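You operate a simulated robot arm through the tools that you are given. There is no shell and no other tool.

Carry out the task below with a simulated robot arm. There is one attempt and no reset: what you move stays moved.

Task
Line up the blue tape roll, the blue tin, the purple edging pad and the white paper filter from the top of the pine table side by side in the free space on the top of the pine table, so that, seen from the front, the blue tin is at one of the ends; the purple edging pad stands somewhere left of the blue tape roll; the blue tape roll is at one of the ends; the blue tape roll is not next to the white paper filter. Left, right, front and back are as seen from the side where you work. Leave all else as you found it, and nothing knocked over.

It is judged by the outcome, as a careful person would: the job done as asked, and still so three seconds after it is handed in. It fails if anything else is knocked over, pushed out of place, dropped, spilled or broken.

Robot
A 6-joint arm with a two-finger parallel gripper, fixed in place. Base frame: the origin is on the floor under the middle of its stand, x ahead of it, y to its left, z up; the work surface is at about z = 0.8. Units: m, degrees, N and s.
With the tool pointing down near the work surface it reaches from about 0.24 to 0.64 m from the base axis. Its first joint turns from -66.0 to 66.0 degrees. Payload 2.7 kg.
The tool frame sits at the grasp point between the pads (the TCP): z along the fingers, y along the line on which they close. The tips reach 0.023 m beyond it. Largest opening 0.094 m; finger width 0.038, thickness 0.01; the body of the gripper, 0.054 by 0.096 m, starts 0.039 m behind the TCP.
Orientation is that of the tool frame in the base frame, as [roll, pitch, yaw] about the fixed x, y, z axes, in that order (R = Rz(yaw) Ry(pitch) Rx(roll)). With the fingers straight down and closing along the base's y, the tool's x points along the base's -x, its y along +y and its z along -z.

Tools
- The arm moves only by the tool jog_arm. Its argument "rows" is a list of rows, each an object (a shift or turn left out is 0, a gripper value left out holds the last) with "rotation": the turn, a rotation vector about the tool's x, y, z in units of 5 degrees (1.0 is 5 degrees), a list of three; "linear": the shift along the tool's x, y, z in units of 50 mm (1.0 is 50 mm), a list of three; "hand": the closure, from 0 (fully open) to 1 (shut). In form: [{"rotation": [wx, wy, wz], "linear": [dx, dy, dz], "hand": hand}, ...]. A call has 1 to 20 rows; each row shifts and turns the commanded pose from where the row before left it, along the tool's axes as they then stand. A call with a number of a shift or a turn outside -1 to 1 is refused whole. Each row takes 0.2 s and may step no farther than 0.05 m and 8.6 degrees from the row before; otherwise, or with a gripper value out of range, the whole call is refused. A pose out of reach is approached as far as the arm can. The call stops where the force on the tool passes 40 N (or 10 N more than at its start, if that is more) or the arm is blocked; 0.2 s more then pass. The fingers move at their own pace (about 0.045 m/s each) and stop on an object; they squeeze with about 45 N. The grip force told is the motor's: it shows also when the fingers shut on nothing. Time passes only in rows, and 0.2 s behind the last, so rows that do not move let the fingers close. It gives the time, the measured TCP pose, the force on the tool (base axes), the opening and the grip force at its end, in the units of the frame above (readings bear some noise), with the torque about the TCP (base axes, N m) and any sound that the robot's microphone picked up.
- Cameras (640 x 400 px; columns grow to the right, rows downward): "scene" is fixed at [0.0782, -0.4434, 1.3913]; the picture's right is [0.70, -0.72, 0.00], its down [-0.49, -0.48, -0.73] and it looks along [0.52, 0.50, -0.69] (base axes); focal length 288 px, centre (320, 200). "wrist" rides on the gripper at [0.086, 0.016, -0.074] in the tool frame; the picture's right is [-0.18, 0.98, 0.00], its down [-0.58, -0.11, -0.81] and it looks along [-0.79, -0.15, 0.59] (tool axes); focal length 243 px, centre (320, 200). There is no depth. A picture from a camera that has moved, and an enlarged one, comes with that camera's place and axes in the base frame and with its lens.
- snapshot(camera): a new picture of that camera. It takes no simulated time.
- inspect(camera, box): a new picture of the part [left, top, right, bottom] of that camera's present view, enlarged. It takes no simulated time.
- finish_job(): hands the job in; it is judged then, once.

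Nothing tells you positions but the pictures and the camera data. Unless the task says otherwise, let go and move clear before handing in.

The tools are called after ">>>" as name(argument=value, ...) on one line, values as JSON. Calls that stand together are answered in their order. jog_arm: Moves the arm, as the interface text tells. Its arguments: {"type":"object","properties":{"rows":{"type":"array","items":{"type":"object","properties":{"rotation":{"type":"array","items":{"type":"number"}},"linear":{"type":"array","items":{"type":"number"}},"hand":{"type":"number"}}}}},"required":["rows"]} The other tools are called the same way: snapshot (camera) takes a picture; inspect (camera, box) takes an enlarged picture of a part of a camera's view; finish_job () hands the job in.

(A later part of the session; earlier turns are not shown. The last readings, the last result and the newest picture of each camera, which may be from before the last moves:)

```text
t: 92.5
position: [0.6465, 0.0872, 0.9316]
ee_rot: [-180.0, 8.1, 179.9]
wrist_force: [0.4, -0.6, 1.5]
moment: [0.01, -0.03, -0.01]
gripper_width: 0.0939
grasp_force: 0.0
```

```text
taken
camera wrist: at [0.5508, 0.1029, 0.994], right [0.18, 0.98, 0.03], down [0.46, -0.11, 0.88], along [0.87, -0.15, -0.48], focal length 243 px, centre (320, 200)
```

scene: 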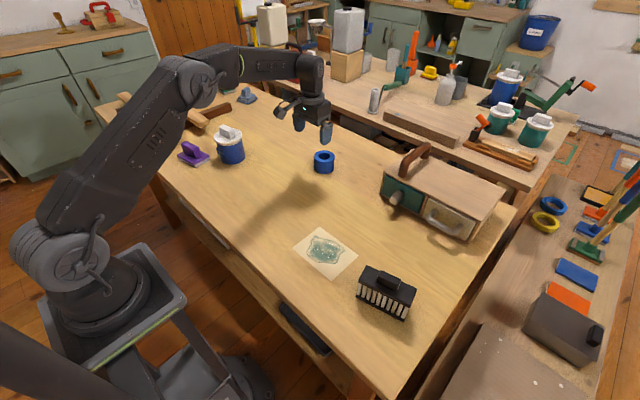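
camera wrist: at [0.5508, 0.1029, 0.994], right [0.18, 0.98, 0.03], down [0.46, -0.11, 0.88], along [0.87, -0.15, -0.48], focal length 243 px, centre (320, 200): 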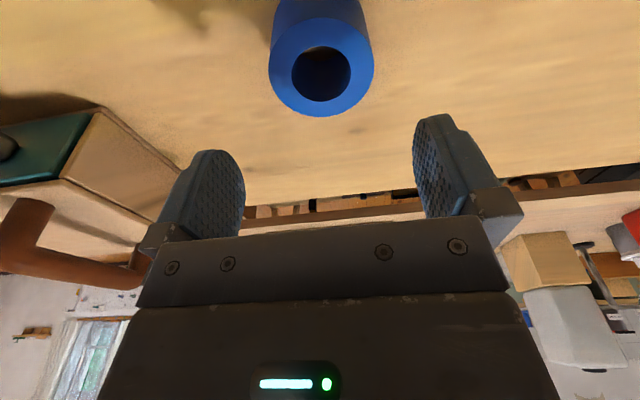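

The roll is centred between the fingers. I'll descend vertically and grip it.

>>> jog_arm(rows=[{"linear": [0.0928, 0, 0.6602]}, {"linear": [0.0928, 0, 0.6602]}, {"linear": [0.0835, 0, 0.594]}, {}, {}])

>>> inspect(camera="scene", box=[270, 110, 390, 195])

>>> snapshot(camera="wrist")

```text
t: 93.7
position: [0.6472, 0.088, 0.8339]
ee_rot: [-180.0, 8.1, -180.0]
wrist_force: [0.0, -0.2, 0.1]
moment: [0.02, -0.02, 0.04]
gripper_width: 0.0939
grasp_force: 0.0
```

```text
4.71 times, centred on (330, 152) of scene
camera zoom: at [0.0782, -0.4434, 1.3913], right [0.7, -0.72, 0.0], down [-0.49, -0.48, -0.73], along [0.52, 0.5, -0.69], focal length 1354 px, centre (273, 424)
```

zoom: 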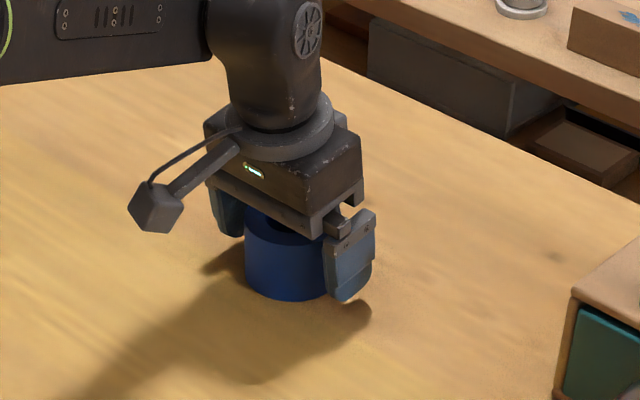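

```text
taken
camera wrist: at [0.5518, 0.1029, 0.8969], right [0.18, 0.98, 0.03], down [0.46, -0.11, 0.88], along [0.87, -0.15, -0.48], focal length 243 px, centre (320, 200)
```

wrist: 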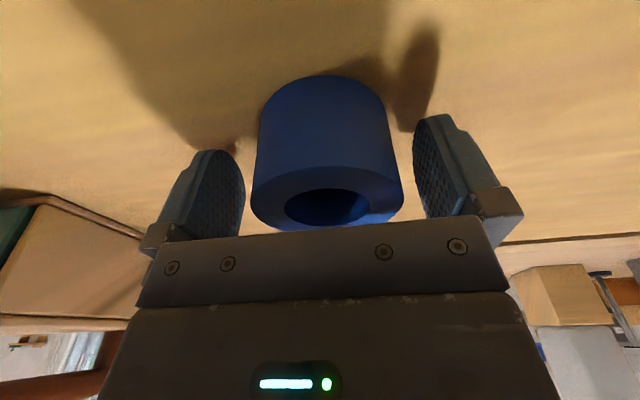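

The fingers straddle the roll well. I'll close and lift slightly.

>>> jog_arm(rows=[{"hand": 1}, {"hand": 1}, {"hand": 1}, {"hand": 1}, {"hand": 1}])

>>> jog_arm(rows=[{"linear": [-0.0139, 0, -0.099]}, {"linear": [-0.0139, 0, -0.099]}, {"linear": [-0.0556, 0, -0.396]}, {"linear": [-0.0556, 0, -0.396]}, {}])

>>> inspect(camera="scene", box=[270, 100, 390, 195])

```text
t: 94.9
position: [0.6476, 0.0874, 0.8345]
ee_rot: [-180.0, 8.0, -180.0]
wrist_force: [-0.1, -0.4, 1.0]
moment: [-0.02, 0.0, 0.0]
gripper_width: 0.0668
grasp_force: 45.2
```

```text
t: 96.1
position: [0.6466, 0.0875, 0.8841]
ee_rot: [180.0, 7.9, 180.0]
wrist_force: [0.4, 0.1, -0.7]
moment: [0.01, -0.01, -0.02]
gripper_width: 0.0665
grasp_force: 45.1
```

```text
4.21 times, centred on (330, 148) of scene
camera zoom: at [0.0782, -0.4434, 1.3913], right [0.7, -0.72, 0.0], down [-0.49, -0.48, -0.73], along [0.52, 0.5, -0.69], focal length 1211 px, centre (278, 421)
```

zoom: 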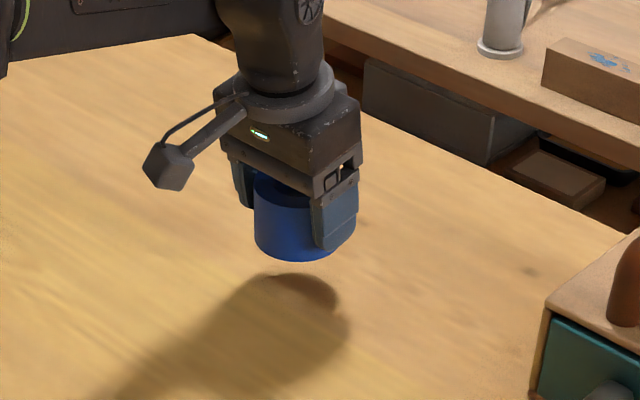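

The roll is lifted and held at 0.067 m. I'll carry it to the row's right end at about (0.472, -0.009).

>>> jog_arm(rows=[{"linear": [0.4333, -0.2425, -0.0609]}, {"linear": [0.4333, -0.2425, -0.0609]}, {"linear": [0.4333, -0.2425, -0.0609]}, {"linear": [0.4333, -0.2425, -0.0609]}, {"linear": [0.4333, -0.2425, -0.0609]}, {"linear": [0.4333, -0.2425, -0.0609]}, {"linear": [0.4333, -0.2425, -0.0609]}, {"linear": [0.4333, -0.2425, -0.0609]}, {}, {"linear": [0.0556, 0, 0.396]}, {"linear": [0.0556, 0, 0.396]}, {"linear": [0.0139, 0, 0.099]}, {}])

>>> snapshot(camera="scene")

```text
t: 98.9
position: [0.4709, -0.0089, 0.8391]
ee_rot: [-179.9, 7.9, -179.9]
wrist_force: [-1.0, -0.1, -1.6]
moment: [0.0, -0.02, -0.01]
gripper_width: 0.0664
grasp_force: 45.4
```

```text
taken
```

scene: 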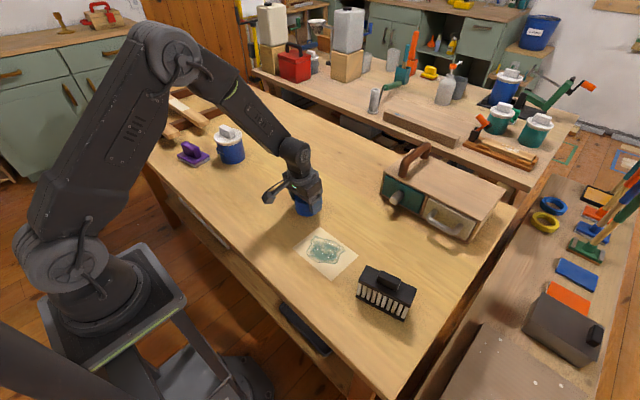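

Just above the table now, clear of the stained sheet. I'll lower the last few millimetres.

>>> jog_arm(rows=[{"linear": [0.0056, 0, 0.04]}, {"linear": [0.0042, 0, 0.03]}, {}])

>>> jog_arm(rows=[{"linear": [0.0014, 0, 0.01]}, {}])

>>> jog_arm(rows=[{"linear": [0.0014, 0, 0.01]}, {}])

>>> inspect(camera="scene", box=[250, 150, 360, 250])

```text
t: 99.7
position: [0.4712, -0.0098, 0.836]
ee_rot: [-179.9, 8.0, -180.0]
wrist_force: [0.1, -1.1, -0.2]
moment: [-0.03, 0.04, -0.01]
gripper_width: 0.0666
grasp_force: 45.1
```

```text
t: 100.3
position: [0.4716, -0.0083, 0.8351]
ee_rot: [-180.0, 8.0, -179.9]
wrist_force: [-0.3, -0.1, 0.2]
moment: [-0.04, -0.03, -0.01]
gripper_width: 0.0665
grasp_force: 44.8
```

```text
t: 100.9
position: [0.4715, -0.0098, 0.8356]
ee_rot: [180.0, 8.0, 180.0]
wrist_force: [-1.7, 0.2, 7.7]
moment: [-0.17, 0.04, -0.07]
gripper_width: 0.0668
grasp_force: 45.1
```

```text
4.00 times, centred on (305, 200) of scene
camera zoom: at [0.078, -0.4434, 1.3913], right [0.7, -0.72, 0.0], down [-0.49, -0.48, -0.73], along [0.52, 0.5, -0.69], focal length 1151 px, centre (380, 200)
```

zoom: 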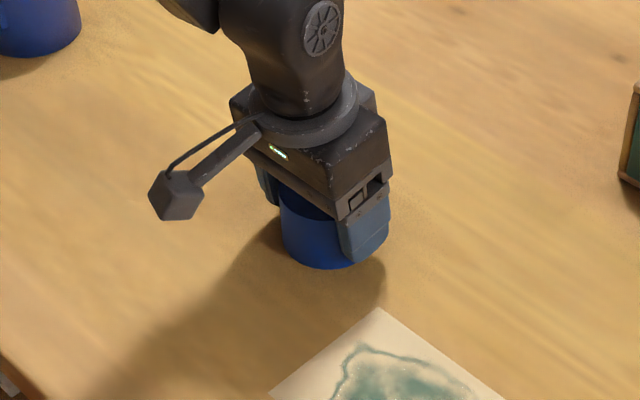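

The roll is down. I'll release, rise, untilt, and go look at the purple pad from above.

>>> jog_arm(rows=[{"hand": 0}, {"hand": 0}, {"hand": 0}, {"linear": [-0.0278, 0, -0.198]}, {"linear": [-0.0835, 0, -0.594]}, {"linear": [-0.1114, 0, -0.792]}, {"linear": [-0.1114, 0, -0.792]}, {"rotation": [0, 0.8, 0]}, {"rotation": [0, 0.8, 0]}, {"linear": [0, 0, -0.8]}])

>>> inspect(camera="scene", box=[200, 110, 360, 230])

>>> jog_arm(rows=[{"linear": [0.2167, 0.76, 0]}, {"linear": [0.2167, 0.76, 0]}, {"linear": [0.2167, 0.76, 0]}, {"linear": [0.2167, 0.76, 0]}, {"linear": [0.2167, 0.76, 0]}, {"linear": [0.2167, 0.76, 0]}, {"linear": [0.2167, 0.76, 0]}, {"linear": [0.2167, 0.76, 0]}, {"linear": [0.2167, 0.76, 0]}, {"linear": [0.2167, 0.76, 0]}, {"linear": [0.2167, 0.76, 0]}, {"linear": [0.2167, 0.76, 0]}, {}, {}])

>>> snapshot(camera="wrist")

```text
t: 103.1
position: [0.4714, -0.009, 0.9952]
ee_rot: [-180.0, -0.1, -179.9]
wrist_force: [-0.4, 0.2, -0.8]
moment: [0.0, -0.02, -0.02]
gripper_width: 0.0941
grasp_force: 0.0
```

```text
3.33 times, centred on (280, 170) of scene
camera zoom: at [0.0782, -0.4434, 1.3913], right [0.7, -0.72, 0.0], down [-0.49, -0.48, -0.73], along [0.52, 0.5, -0.69], focal length 959 px, centre (453, 300)
```

zoom: 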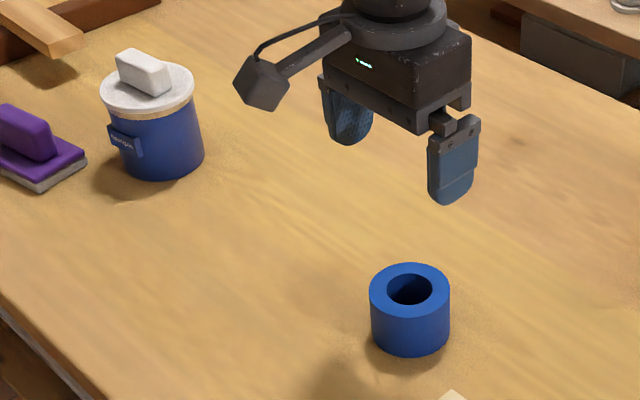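

```text
t: 106.1
position: [0.3403, 0.4471, 0.9954]
ee_rot: [180.0, 0.0, 180.0]
wrist_force: [-0.6, 0.5, 0.2]
moment: [0.0, 0.01, -0.02]
gripper_width: 0.094
grasp_force: 0.0
```

```text
taken
camera wrist: at [0.2553, 0.4629, 1.0705], right [0.18, 0.98, 0.0], down [0.58, -0.11, 0.81], along [0.79, -0.15, -0.59], focal length 243 px, centre (320, 200)
```

wrist: 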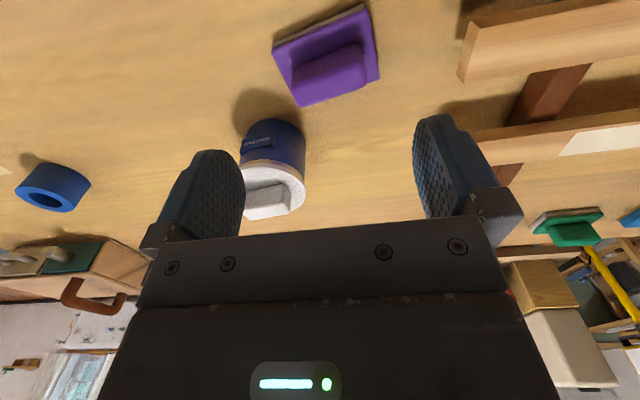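

>>> inspect(camera="wrist", box=[250, 0, 410, 120])

>>> inspect(camera="scene", box=[165, 100, 265, 180])

```text
3.33 times, centred on (330, 60) of wrist
camera zoom: at [0.2553, 0.4629, 1.0705], right [0.18, 0.98, 0.0], down [0.58, -0.11, 0.81], along [0.79, -0.15, -0.59], focal length 809 px, centre (287, 667)
```

zoom: 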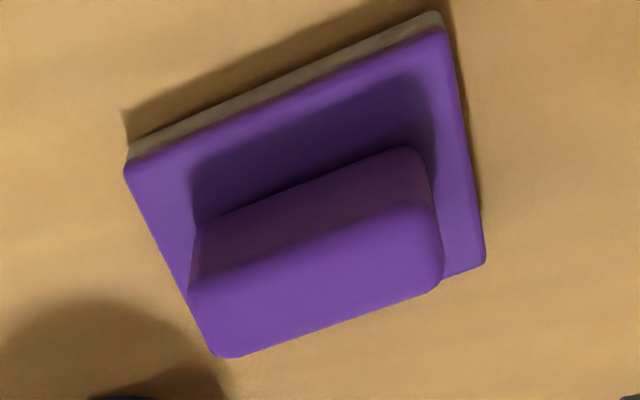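

```text
5.00 times, centred on (215, 140) of scene
camera zoom: at [0.0782, -0.4433, 1.3913], right [0.7, -0.72, 0.0], down [-0.49, -0.48, -0.73], along [0.52, 0.5, -0.69], focal length 1438 px, centre (845, 500)
```

zoom: 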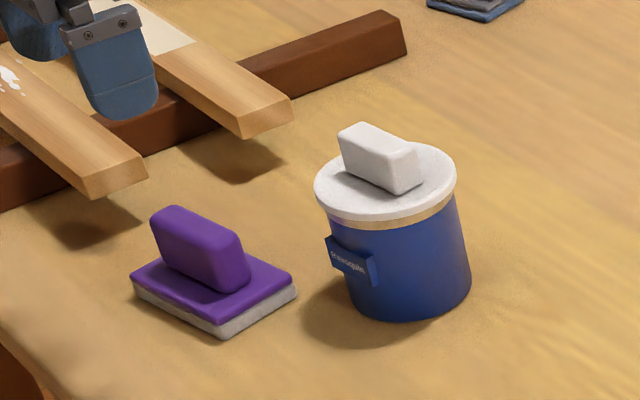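

The pad's handle is about 0.067 × 0.022 m, centred near (0.369, 0.450) and turned about 9°. I'll align above it, lower partway and check.

>>> jog_arm(rows=[{"linear": [-0.574, 0.06, 0]}, {"rotation": [0, 0, -0.9]}, {"rotation": [0, 0, -0.9]}, {"linear": [0, 0, 0.8]}, {"linear": [0, 0, 0.8]}, {}, {}])

>>> inspect(camera="wrist", box=[160, 0, 480, 240])

>>> inspect(camera="scene", box=[150, 90, 260, 180])

```text
t: 107.7
position: [0.3687, 0.4505, 0.9143]
ee_rot: [179.9, 0.0, -170.9]
wrist_force: [0.1, 0.1, -0.1]
moment: [-0.03, 0.0, -0.02]
gripper_width: 0.0939
grasp_force: 0.1
```

```text
1.67 times, centred on (320, 120) of wrist
camera zoom: at [0.2825, 0.4516, 0.9897], right [0.03, 1.0, 0.0], down [0.59, -0.02, 0.81], along [0.81, -0.02, -0.59], focal length 404 px, centre (320, 333)
```

zoom: 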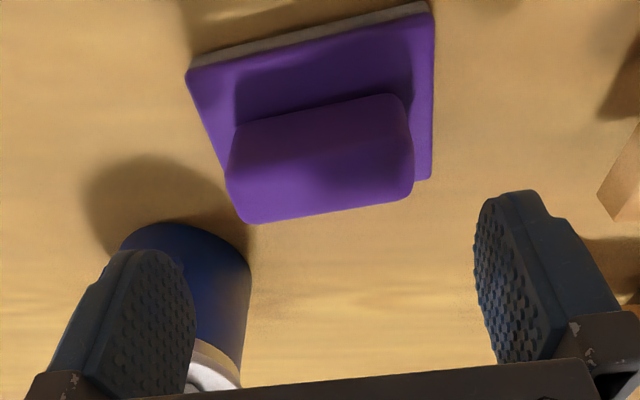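

```text
4.44 times, centred on (205, 135) of scene
camera zoom: at [0.0782, -0.4434, 1.3913], right [0.7, -0.72, 0.0], down [-0.49, -0.48, -0.73], along [0.52, 0.5, -0.69], focal length 1279 px, centre (831, 489)
```

zoom: 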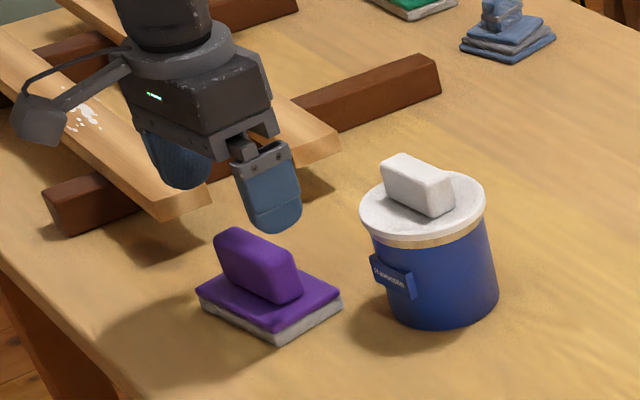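

Centred well. I'll shift 3 mm forward, descend to z≈0.845 and grip the handle ends.

>>> jog_arm(rows=[{"linear": [-0.06, 0, 0.3], "rotation": [0, 0, -0.2]}, {"linear": [0, 0, 0.5]}, {"linear": [0, 0, 0.4]}, {"linear": [0, 0, 0.2]}, {}, {}])

>>> inspect(camera="scene", box=[150, 90, 260, 180])

>>> inspect(camera="wrist", box=[160, 0, 480, 240])

```text
t: 109.1
position: [0.3722, 0.4498, 0.8458]
ee_rot: [179.9, 0.0, -169.9]
wrist_force: [0.7, 0.9, -0.2]
moment: [-0.02, -0.01, 0.02]
gripper_width: 0.094
grasp_force: 0.0
```

```text
4.44 times, centred on (205, 135) of scene
camera zoom: at [0.0782, -0.4434, 1.3913], right [0.7, -0.72, 0.0], down [-0.49, -0.48, -0.73], along [0.52, 0.5, -0.69], focal length 1279 px, centre (831, 489)
```

zoom: 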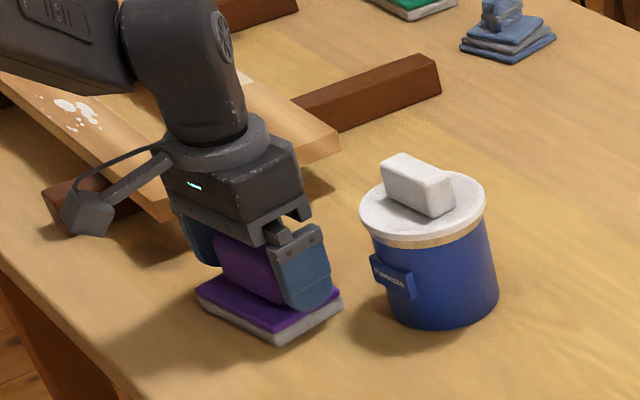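

```text
1.67 times, centred on (320, 120) of wrist
camera zoom: at [0.2856, 0.4505, 0.9203], right [0.01, 1.0, 0.0], down [0.59, -0.01, 0.81], along [0.81, -0.01, -0.59], focal length 404 px, centre (320, 333)
```

zoom: 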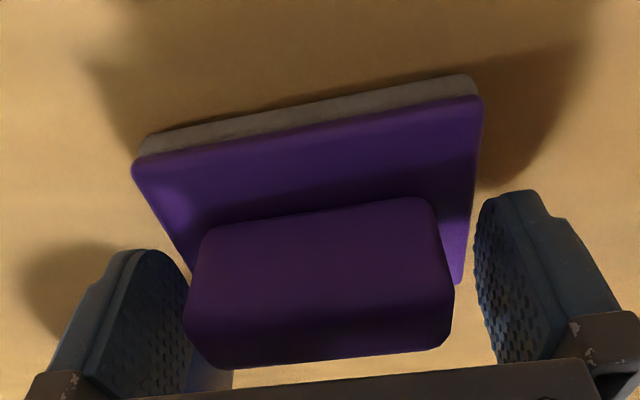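

>>> jog_arm(rows=[{"hand": 1}, {"hand": 1}, {"hand": 1}, {"hand": 1}, {"hand": 1}])

>>> jog_arm(rows=[{"linear": [0, 0, -0.1]}, {"linear": [0, 0, -0.1]}, {"linear": [0, 0, -0.2]}, {}])

>>> inspect(camera="scene", box=[150, 90, 260, 180])

>>> inspect(camera="wrist", box=[160, 0, 480, 240])

```text
t: 110.3
position: [0.3738, 0.4503, 0.8445]
ee_rot: [180.0, 0.0, -169.8]
wrist_force: [-0.7, -0.1, 0.2]
moment: [0.01, 0.02, -0.01]
gripper_width: 0.0696
grasp_force: 45.0
```

```text
t: 111.3
position: [0.373, 0.4501, 0.8653]
ee_rot: [180.0, 0.0, -169.9]
wrist_force: [-0.8, -0.3, -0.2]
moment: [0.0, -0.02, 0.01]
gripper_width: 0.0696
grasp_force: 44.7
```

```text
4.44 times, centred on (205, 135) of scene
camera zoom: at [0.0782, -0.4433, 1.3913], right [0.7, -0.72, 0.0], down [-0.49, -0.48, -0.73], along [0.52, 0.5, -0.69], focal length 1279 px, centre (831, 489)
```

zoom: 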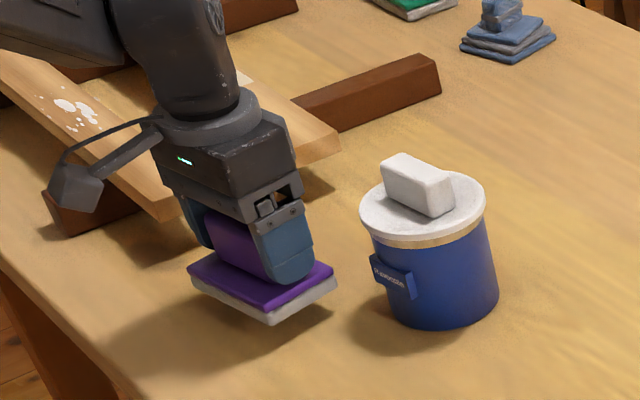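

```text
1.67 times, centred on (320, 120) of wrist
camera zoom: at [0.2856, 0.4501, 0.9402], right [0.01, 1.0, 0.0], down [0.59, -0.01, 0.81], along [0.81, -0.01, -0.59], focal length 404 px, centre (320, 333)
```

zoom: 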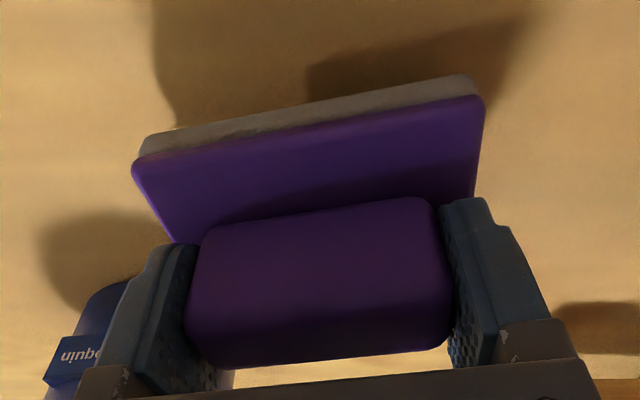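

The pad is held firmly. I'll raise it well above the tin, square it up, and carry it to its slot at about (0.472, 0.100).

>>> jog_arm(rows=[{"linear": [0, 0, -0.5]}, {"linear": [0, 0, -0.7]}, {"linear": [0, 0, -0.7]}, {"linear": [0, 0, -0.4]}, {"rotation": [0, 0, 1.0]}, {"rotation": [0, 0, 1.0]}, {"linear": [-0.198, -0.7, 0]}, {"linear": [-0.198, -0.7, 0]}, {"linear": [-0.198, -0.7, 0]}, {"linear": [-0.198, -0.7, 0]}, {"linear": [-0.198, -0.7, 0]}, {"linear": [-0.198, -0.7, 0]}, {"linear": [-0.198, -0.7, 0]}, {"linear": [-0.198, -0.7, 0]}, {"linear": [-0.198, -0.7, 0]}, {"linear": [-0.198, -0.7, 0]}, {}, {}])

>>> jog_arm(rows=[{"linear": [0, 0, 0.6]}, {"linear": [0, 0, 0.7]}, {"linear": [0, 0, 0.6]}, {"linear": [0, 0, 0.3]}, {"linear": [0, 0, 0.3]}, {}])

>>> inspect(camera="scene", box=[200, 110, 360, 230])

>>> snapshot(camera="wrist")

```text
t: 115.1
position: [0.4727, 0.1001, 0.9793]
ee_rot: [-180.0, 0.1, -179.8]
wrist_force: [0.0, -0.1, -0.8]
moment: [0.0, 0.01, -0.01]
gripper_width: 0.0694
grasp_force: 44.7
```

```text
t: 116.5
position: [0.4726, 0.0999, 0.8548]
ee_rot: [-180.0, 0.1, -179.9]
wrist_force: [1.0, 0.6, -0.2]
moment: [-0.02, 0.0, 0.01]
gripper_width: 0.0694
grasp_force: 44.9
```

```text
3.33 times, centred on (280, 170) of scene
camera zoom: at [0.0782, -0.4434, 1.3913], right [0.7, -0.72, 0.0], down [-0.49, -0.48, -0.73], along [0.52, 0.5, -0.69], focal length 959 px, centre (453, 300)
```

zoom: 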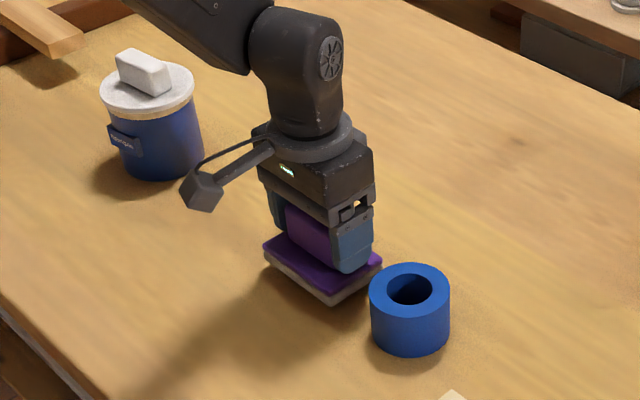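

```text
taken
camera wrist: at [0.3864, 0.115, 0.9295], right [0.18, 0.98, 0.0], down [0.58, -0.11, 0.81], along [0.79, -0.15, -0.59], focal length 243 px, centre (320, 200)
```

wrist: 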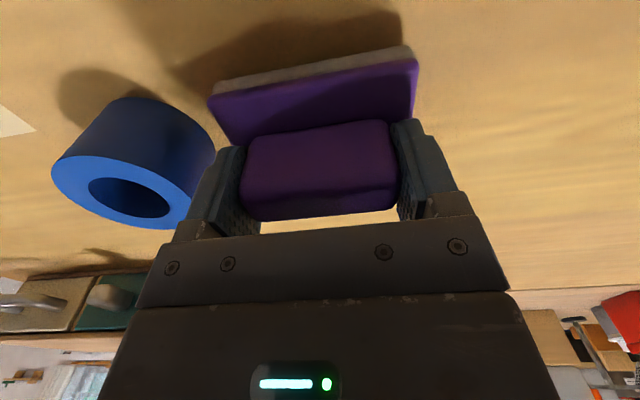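

Clear on both sides. I'll lower the pad the last centimetre in small steps.

>>> jog_arm(rows=[{"linear": [0, 0, 0.08]}, {"linear": [0, 0, 0.06]}, {"linear": [0, 0, 0.03]}, {}])

>>> jog_arm(rows=[{"linear": [0, 0, 0.01]}, {}])

>>> jog_arm(rows=[{"linear": [0, 0, 0.01]}, {}])

```text
t: 117.5
position: [0.4723, 0.1003, 0.8472]
ee_rot: [180.0, 0.0, -179.9]
wrist_force: [-0.8, -0.6, -1.0]
moment: [0.0, 0.0, -0.03]
gripper_width: 0.0698
grasp_force: 45.1
```

```text
t: 118.1
position: [0.473, 0.0999, 0.8468]
ee_rot: [-180.0, 0.0, -179.9]
wrist_force: [-0.9, -0.6, -0.9]
moment: [0.02, 0.0, -0.01]
gripper_width: 0.0696
grasp_force: 44.9
```

```text
t: 118.7
position: [0.4718, 0.1006, 0.8452]
ee_rot: [179.9, 0.0, -179.9]
wrist_force: [0.1, 0.4, -0.9]
moment: [-0.01, -0.02, 0.02]
gripper_width: 0.0696
grasp_force: 45.0
```

>>> jog_arm(rows=[{"linear": [0, 0, 0.01]}, {}])

>>> jog_arm(rows=[{"linear": [0, 0, 0.01]}, {}])

```text
t: 119.3
position: [0.4724, 0.1008, 0.8461]
ee_rot: [180.0, 0.0, -179.9]
wrist_force: [-1.3, -1.5, 4.4]
moment: [-0.19, 0.06, -0.01]
gripper_width: 0.0697
grasp_force: 44.7
```

```text
t: 119.9
position: [0.4722, 0.1004, 0.8454]
ee_rot: [179.9, 0.0, -179.8]
wrist_force: [-2.7, -0.5, 10.2]
moment: [-0.25, 0.2, -0.03]
gripper_width: 0.0695
grasp_force: 44.9
```

The pad is down. I'll release, rise, and go look at the filter from above.

>>> jog_arm(rows=[{"hand": 0}, {"hand": 0}, {"hand": 0}, {"linear": [0, 0, -0.3]}, {"linear": [0, 0, -0.7]}, {"linear": [0, 0, -0.9]}, {"linear": [0, 0, -0.9]}, {"linear": [0, 0, -0.4]}])

>>> jog_arm(rows=[{"linear": [0.187, -0.717, 0]}, {"linear": [0.187, -0.717, 0]}, {"linear": [0.187, -0.717, 0]}, {"linear": [0.187, -0.717, 0]}, {"linear": [0.187, -0.717, 0]}, {"linear": [0.187, -0.717, 0]}, {"linear": [0.187, -0.717, 0]}, {"linear": [0.187, -0.717, 0]}, {"linear": [0.187, -0.717, 0]}, {"linear": [0.187, -0.717, 0]}, {"linear": [0.187, -0.717, 0]}, {"linear": [0.187, -0.717, 0]}, {}, {}])

>>> snapshot(camera="scene")

>>> snapshot(camera="wrist")

```text
t: 121.7
position: [0.4733, 0.1006, 1.0043]
ee_rot: [-180.0, 0.0, -179.9]
wrist_force: [0.1, 0.5, 0.8]
moment: [-0.02, -0.02, 0.02]
gripper_width: 0.094
grasp_force: 0.0
```

```text
t: 124.7
position: [0.3609, -0.3308, 1.0049]
ee_rot: [179.9, 0.0, -179.9]
wrist_force: [-0.9, 0.6, -0.2]
moment: [-0.04, 0.0, -0.03]
gripper_width: 0.094
grasp_force: 0.0
```

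```text
taken
```

scene: 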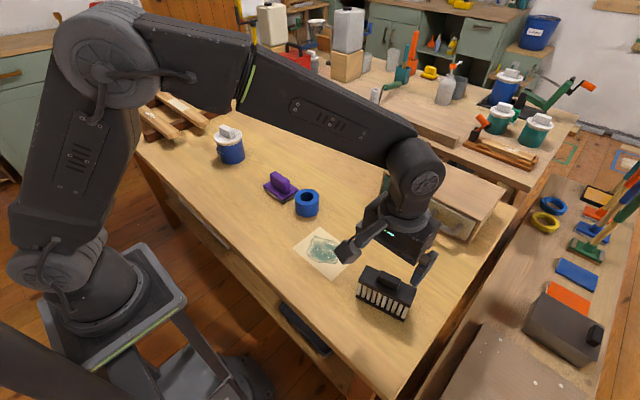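

```text
taken
camera wrist: at [0.2759, -0.316, 1.0795], right [0.18, 0.98, 0.0], down [0.58, -0.11, 0.81], along [0.79, -0.15, -0.59], focal length 243 px, centre (320, 200)
```

wrist: 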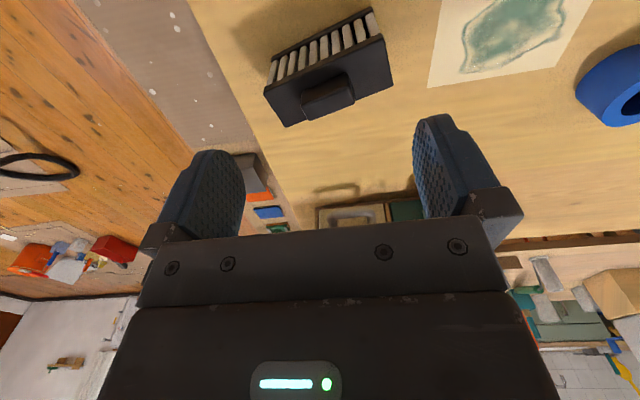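

>>> inspect(camera="wrist", box=[250, 0, 410, 140])

>>> inspect(camera="scene", box=[340, 240, 450, 330])

>>> inspect(camera="scene", box=[200, 110, 360, 230])

```text
2.86 times, centred on (330, 70) of wrist
camera zoom: at [0.2759, -0.316, 1.0795], right [0.18, 0.98, 0.0], down [0.58, -0.11, 0.81], along [0.79, -0.15, -0.59], focal length 693 px, centre (291, 571)
```

zoom: 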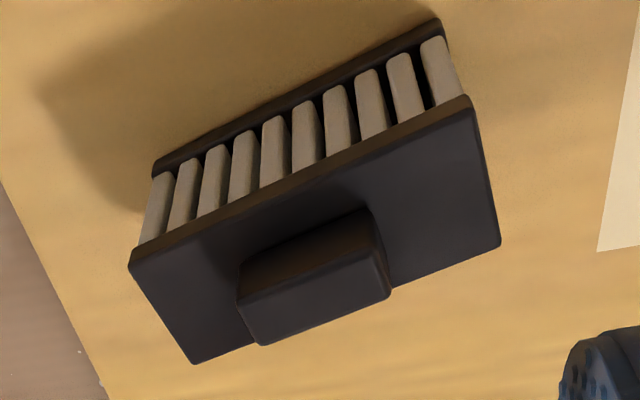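

```text
4.44 times, centred on (395, 285) of scene
camera zoom: at [0.0782, -0.4434, 1.3913], right [0.7, -0.72, 0.0], down [-0.49, -0.48, -0.73], along [0.52, 0.5, -0.69], focal length 1279 px, centre (-13, -178)
```

zoom: 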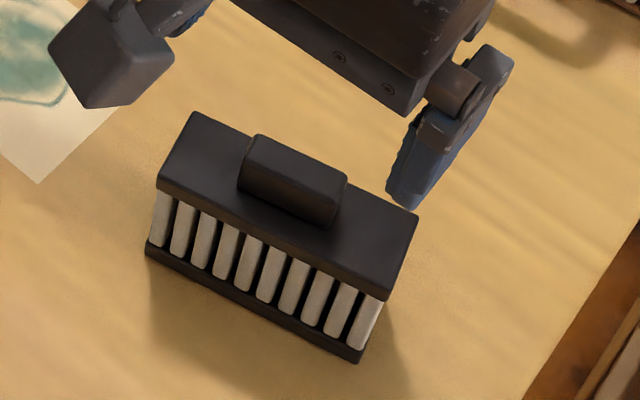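

```text
3.33 times, centred on (280, 170) of scene
camera zoom: at [0.0782, -0.4434, 1.3913], right [0.7, -0.72, 0.0], down [-0.49, -0.48, -0.73], along [0.52, 0.5, -0.69], focal length 959 px, centre (453, 300)
```

zoom: 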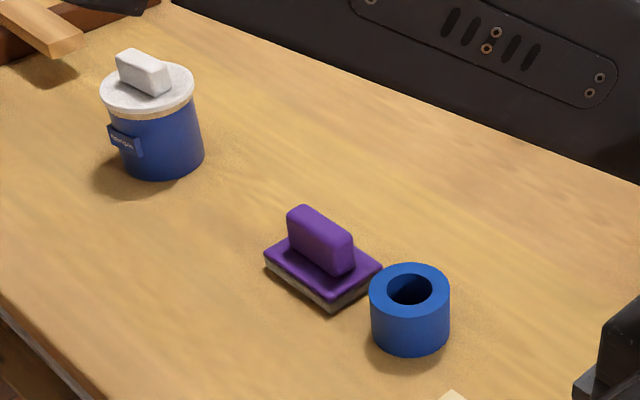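

The row so far looks good. The filter's handle is about 0.046 m long, centred near (0.396, -0.331), top at about z=0.885 and turned about 14°. I'll align above it and check.

>>> jog_arm(rows=[{"linear": [-0.706, 0, 0]}, {"rotation": [0, 0, -0.95]}, {"rotation": [0, 0, -0.95]}, {"rotation": [0, 0, -0.9]}, {"linear": [0, 0, 0.75]}, {"linear": [0, 0, 0.6]}, {}, {}])

>>> inspect(camera="wrist", box=[160, 0, 480, 240])

>>> inspect(camera="scene", box=[330, 220, 450, 330])

```text
t: 126.5
position: [0.3969, -0.3312, 0.9372]
ee_rot: [179.9, 0.0, -165.8]
wrist_force: [0.2, 0.1, -0.2]
moment: [-0.01, 0.01, -0.03]
gripper_width: 0.0943
grasp_force: 0.0
```

```text
1.67 times, centred on (320, 120) of wrist
camera zoom: at [0.3092, -0.3367, 1.0124], right [-0.06, 1.0, 0.0], down [0.59, 0.04, 0.81], along [0.8, 0.05, -0.59], focal length 404 px, centre (320, 333)
```

zoom: 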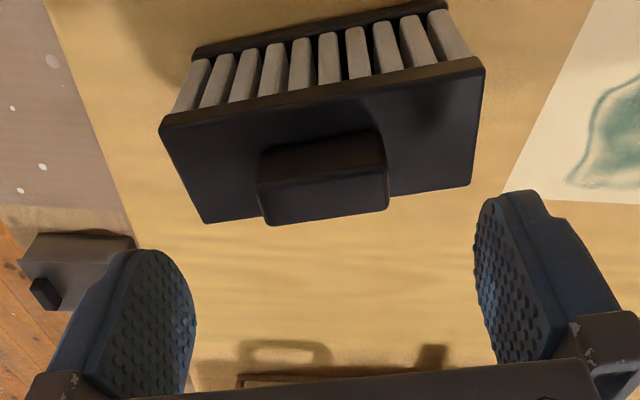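

```text
3.64 times, centred on (390, 275) of scene
camera zoom: at [0.0782, -0.4434, 1.3913], right [0.7, -0.72, 0.0], down [-0.49, -0.48, -0.73], along [0.52, 0.5, -0.69], focal length 1046 px, centre (66, -73)
```

zoom: 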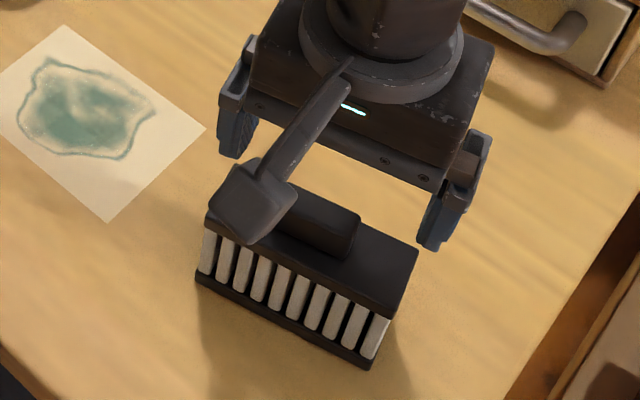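

Aligned. I'll descend until the tips are just above the frame top.

>>> jog_arm(rows=[{"linear": [-0.03, 0, 0.4]}, {"linear": [0, 0, 0.3]}, {"linear": [0, 0, 0.2]}, {}, {}])

>>> inspect(camera="wrist", box=[160, 0, 480, 240])

>>> inspect(camera="scene", box=[350, 240, 440, 330])

```text
t: 127.4
position: [0.3995, -0.3306, 0.897]
ee_rot: [-179.9, 0.2, -165.9]
wrist_force: [0.5, -0.4, 4.1]
moment: [0.21, 0.11, 0.01]
gripper_width: 0.0942
grasp_force: 0.0
stopped in row 4: the force on the tool passed its limit at 43 N (the readings are from after the stop); the commanded pose is now the measured one
```

```text
1.67 times, centred on (320, 120) of wrist
camera zoom: at [0.3119, -0.3369, 0.9718], right [-0.06, 1.0, 0.0], down [0.59, 0.04, 0.81], along [0.81, 0.05, -0.59], focal length 404 px, centre (320, 333)
```

zoom: 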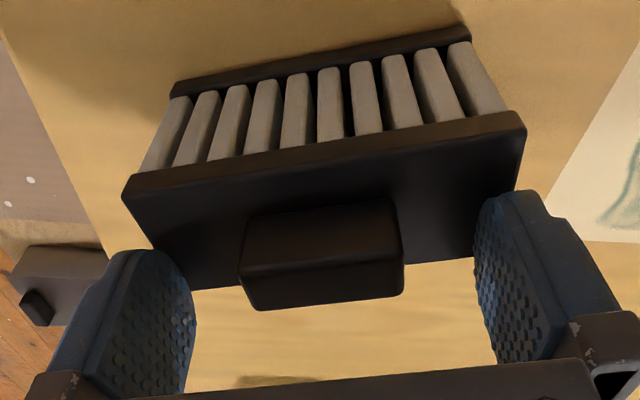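

```text
4.44 times, centred on (395, 285) of scene
camera zoom: at [0.0781, -0.4433, 1.3913], right [0.7, -0.72, 0.0], down [-0.49, -0.48, -0.73], along [0.52, 0.5, -0.69], focal length 1279 px, centre (-13, -178)
```

zoom: 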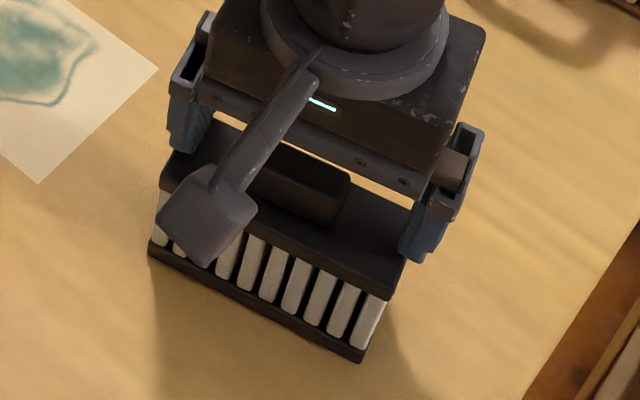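

The tips lightly touched the frame's top at z≈0.874, a bit higher than I estimated, and nothing appears to have moved. I'll back off 2 mm and grip the handle.

>>> jog_arm(rows=[{"linear": [0, 0, -0.04]}, {}, {"hand": 1}, {"hand": 1}, {"hand": 1}, {"hand": 1}, {"hand": 1}, {"hand": 1}, {"hand": 1}])

>>> inspect(camera="wrist", box=[160, 0, 480, 240])

>>> inspect(camera="scene", box=[350, 240, 440, 330])

```text
t: 129.4
position: [0.399, -0.3322, 0.8977]
ee_rot: [-179.9, 0.1, -165.9]
wrist_force: [-0.3, 0.4, 0.5]
moment: [0.09, 0.09, -0.03]
gripper_width: 0.0438
grasp_force: 44.8
```

```text
1.67 times, centred on (320, 120) of wrist
camera zoom: at [0.3118, -0.3367, 0.9732], right [-0.06, 1.0, 0.0], down [0.59, 0.04, 0.81], along [0.81, 0.05, -0.59], focal length 404 px, centre (320, 333)
```

zoom: 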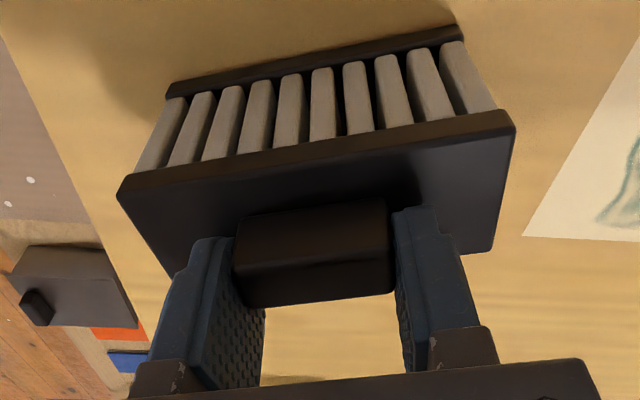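

```text
4.44 times, centred on (395, 285) of scene
camera zoom: at [0.0782, -0.4433, 1.3913], right [0.7, -0.72, 0.0], down [-0.49, -0.48, -0.73], along [0.52, 0.5, -0.69], focal length 1279 px, centre (-13, -178)
```

zoom: 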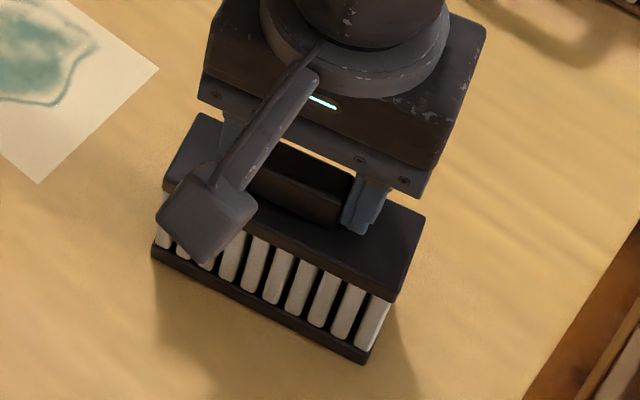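

Gripped at 0.044 m. I'll lift a few millimetres to check that the whole filter comes up.

>>> jog_arm(rows=[{"linear": [0, 0, -0.05]}, {"linear": [0, 0, -0.05]}, {"linear": [0, 0, -0.1]}, {"linear": [0, 0, -0.1]}, {}, {}])

>>> inspect(camera="scene", box=[350, 240, 440, 330])

>>> inspect(camera="wrist", box=[160, 0, 480, 240])

```text
t: 130.8
position: [0.399, -0.3309, 0.9132]
ee_rot: [-179.8, 0.1, -165.8]
wrist_force: [0.4, -0.2, -0.8]
moment: [0.02, -0.04, 0.0]
gripper_width: 0.0437
grasp_force: 45.3
```

```text
4.44 times, centred on (395, 285) of scene
camera zoom: at [0.0782, -0.4434, 1.3913], right [0.7, -0.72, 0.0], down [-0.49, -0.48, -0.73], along [0.52, 0.5, -0.69], focal length 1279 px, centre (-13, -178)
```

zoom: 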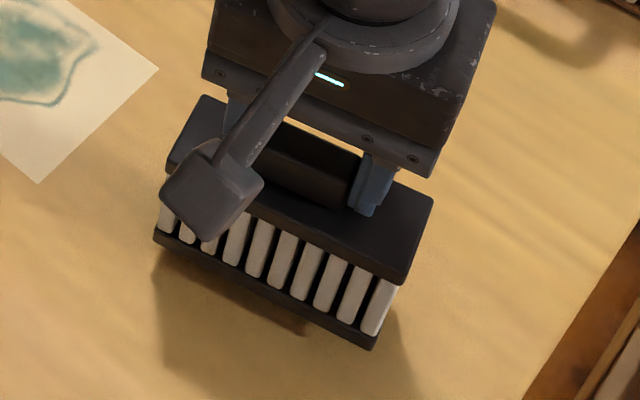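

```text
1.67 times, centred on (320, 120) of wrist
camera zoom: at [0.3118, -0.3366, 0.9883], right [-0.06, 1.0, 0.0], down [0.59, 0.04, 0.81], along [0.81, 0.05, -0.59], focal length 404 px, centre (320, 333)
```

zoom: 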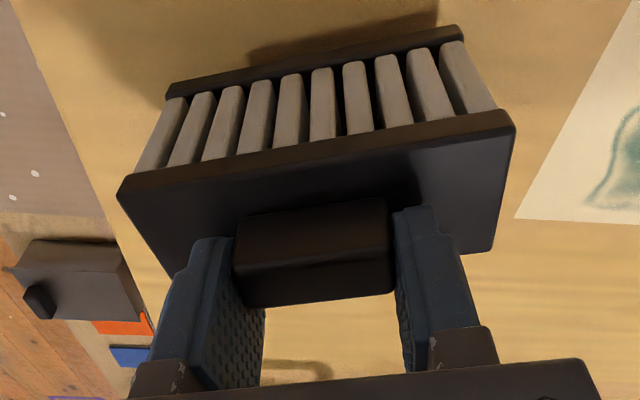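

The whole filter lifts as one piece. I'll raise it above the other items, square it up and carry it to the gap between tin and pad at about y=0.231.

>>> jog_arm(rows=[{"linear": [0, 0, -0.3]}, {"linear": [0, 0, -0.6]}, {"linear": [0, 0, -0.7]}, {"rotation": [0, 0, 0.92]}, {"rotation": [0, 0, 0.92]}, {"rotation": [0, 0, 0.91]}, {}])

>>> jog_arm(rows=[{"linear": [-0.1032, 0.7485, 0]}, {"linear": [-0.1032, 0.7485, 0]}, {"linear": [-0.1032, 0.7485, 0]}, {"linear": [-0.1032, 0.7485, 0]}, {"linear": [-0.1032, 0.7485, 0]}, {"linear": [-0.1032, 0.7485, 0]}, {"linear": [-0.1032, 0.7485, 0]}, {"linear": [-0.1032, 0.7485, 0]}, {"linear": [-0.1032, 0.7485, 0]}, {"linear": [-0.1032, 0.7485, 0]}, {"linear": [-0.1032, 0.7485, 0]}, {"linear": [-0.1032, 0.7485, 0]}, {"linear": [-0.1032, 0.7485, 0]}, {"linear": [-0.1032, 0.7485, 0]}, {"linear": [-0.1032, 0.7485, 0]}, {}, {}])

>>> snapshot(camera="scene")

>>> snapshot(camera="wrist")

```text
t: 132.4
position: [0.3996, -0.3309, 0.9919]
ee_rot: [-180.0, 0.1, -179.8]
wrist_force: [-0.4, -0.9, -1.2]
moment: [0.01, -0.03, 0.03]
gripper_width: 0.0438
grasp_force: 45.1
```

```text
t: 136.0
position: [0.474, 0.2314, 0.9917]
ee_rot: [-179.9, 0.1, -179.7]
wrist_force: [-0.2, 0.1, -0.8]
moment: [-0.01, 0.0, -0.04]
gripper_width: 0.0435
grasp_force: 45.2
```

```text
taken
```

scene: 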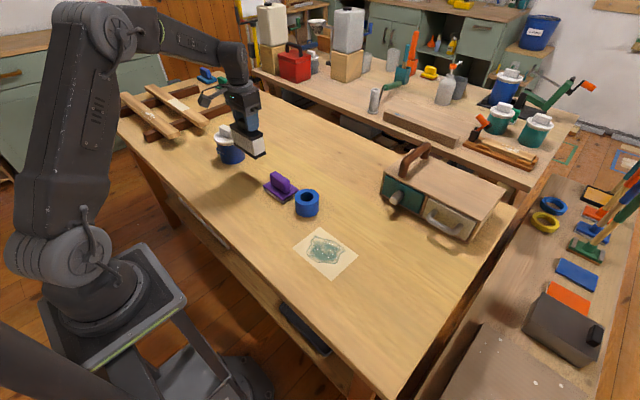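

```text
taken
camera wrist: at [0.3879, 0.2462, 1.0672], right [0.18, 0.98, 0.0], down [0.58, -0.1, 0.81], along [0.79, -0.14, -0.59], focal length 243 px, centre (320, 200)
```

wrist: 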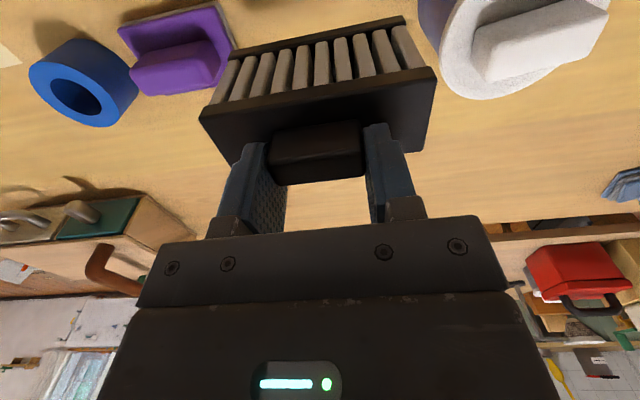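

Well placed between the tin and the pad. I'll lower most of the way and check the clearances.

>>> jog_arm(rows=[{"linear": [0.02, 0, 0.4]}, {"linear": [0.02, 0, 0.5]}, {"linear": [0, 0, 0.5]}, {"linear": [0, 0, 0.3]}, {}])

>>> inspect(camera="scene", box=[200, 110, 360, 230])

>>> snapshot(camera="wrist")

```text
t: 137.2
position: [0.4709, 0.2303, 0.9081]
ee_rot: [-179.9, 0.1, -179.7]
wrist_force: [-0.3, -0.2, -1.5]
moment: [-0.02, -0.02, 0.01]
gripper_width: 0.0434
grasp_force: 44.5
```

```text
3.33 times, centred on (280, 170) of scene
camera zoom: at [0.0782, -0.4433, 1.3913], right [0.7, -0.72, 0.0], down [-0.49, -0.48, -0.73], along [0.52, 0.5, -0.69], focal length 959 px, centre (453, 300)
```

zoom: 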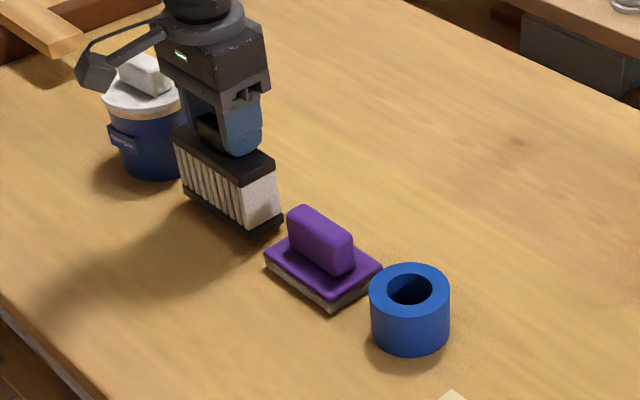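

```text
taken
camera wrist: at [0.386, 0.2454, 0.9821], right [0.18, 0.98, 0.0], down [0.58, -0.1, 0.81], along [0.79, -0.14, -0.59], focal length 243 px, centre (320, 200)
```

wrist: 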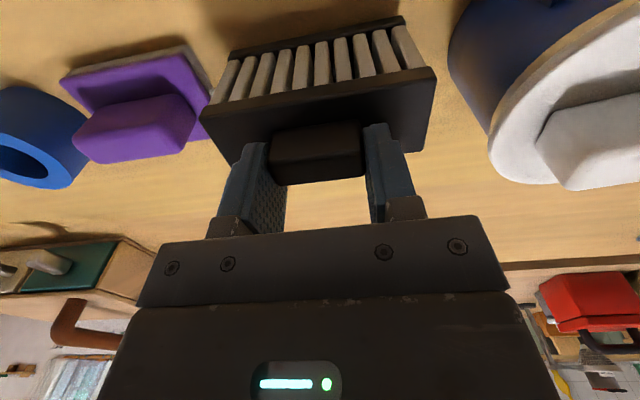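

Gaps look fine on both sides. I'll lower the rest gently.

>>> jog_arm(rows=[{"linear": [0, 0, 0.08]}, {"linear": [0, 0, 0.06]}, {"linear": [0, 0, 0.03]}, {}])

>>> jog_arm(rows=[{"linear": [0, 0, 0.01]}, {}])

>>> jog_arm(rows=[{"linear": [0, 0, 0.01]}, {}])

>>> jog_arm(rows=[{"linear": [0, 0, 0.01]}, {}])

```text
t: 138.2
position: [0.4711, 0.2324, 0.8998]
ee_rot: [-179.9, 0.1, -179.7]
wrist_force: [-0.5, -0.2, -0.7]
moment: [-0.03, 0.0, 0.0]
gripper_width: 0.0436
grasp_force: 45.1
```

```text
t: 138.8
position: [0.4706, 0.2316, 0.8985]
ee_rot: [-179.9, 0.2, -179.7]
wrist_force: [-0.4, -0.1, -0.4]
moment: [0.01, 0.02, -0.02]
gripper_width: 0.0436
grasp_force: 45.0
```

```text
t: 139.4
position: [0.4729, 0.2312, 0.8987]
ee_rot: [-180.0, 0.1, -179.7]
wrist_force: [-0.1, -0.1, -0.8]
moment: [0.03, 0.0, 0.01]
gripper_width: 0.0434
grasp_force: 45.1
```

```text
t: 140.0
position: [0.4733, 0.2298, 0.8974]
ee_rot: [-179.9, 0.0, -179.6]
wrist_force: [-0.6, -0.6, 1.0]
moment: [0.1, 0.11, 0.03]
gripper_width: 0.0436
grasp_force: 44.9
```

It's touching the table now. I'll press a hair more, release, and rise straight up.

>>> jog_arm(rows=[{"linear": [0, 0, 0.007]}, {}])

>>> jog_arm(rows=[{"hand": 0.7}, {"hand": 0.3}, {"hand": 0}, {"hand": 0}, {"linear": [0, 0, -0.2]}, {"linear": [0, 0, -0.5]}, {"linear": [0, 0, -0.8]}, {"linear": [0, 0, -0.8]}, {"linear": [0, 0, -0.8]}, {}])

>>> snapshot(camera="wrist")

>>> inspect(camera="scene", box=[190, 100, 360, 230])

```text
t: 140.6
position: [0.4706, 0.231, 0.8975]
ee_rot: [-180.0, 0.1, -179.6]
wrist_force: [-3.0, -1.7, 8.1]
moment: [-0.05, 0.4, 0.03]
gripper_width: 0.0434
grasp_force: 45.1
```

```text
t: 142.8
position: [0.4715, 0.2317, 1.0532]
ee_rot: [-179.9, 0.2, -179.7]
wrist_force: [0.4, -0.2, -0.4]
moment: [-0.01, 0.01, -0.02]
gripper_width: 0.0941
grasp_force: 0.0
```

```text
taken
camera wrist: at [0.3859, 0.2461, 1.1278], right [0.18, 0.98, 0.0], down [0.58, -0.1, 0.81], along [0.79, -0.14, -0.59], focal length 243 px, centre (320, 200)
```

wrist: 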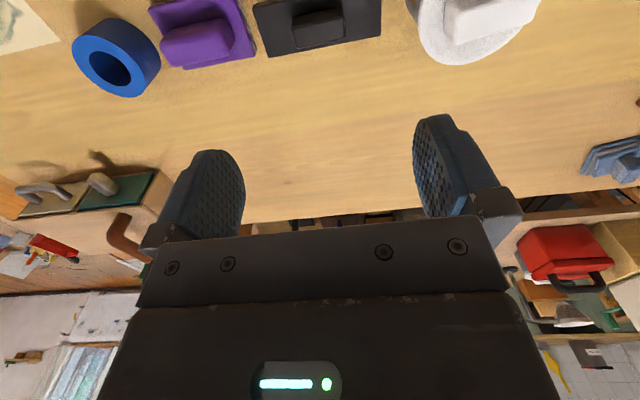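

```text
3.08 times, centred on (275, 165) of scene
camera zoom: at [0.0782, -0.4434, 1.3913], right [0.7, -0.72, 0.0], down [-0.49, -0.48, -0.73], along [0.52, 0.5, -0.69], focal length 885 px, centre (458, 308)
```

zoom: 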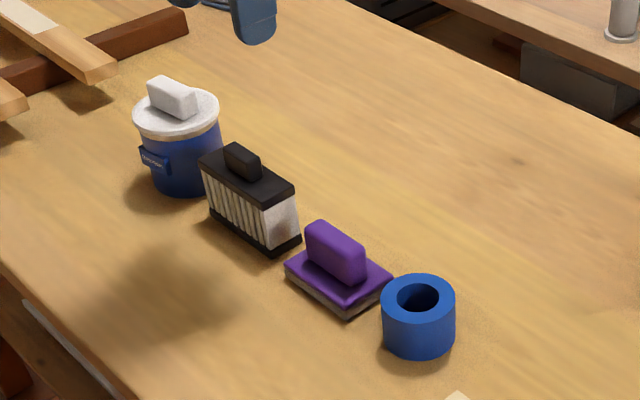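

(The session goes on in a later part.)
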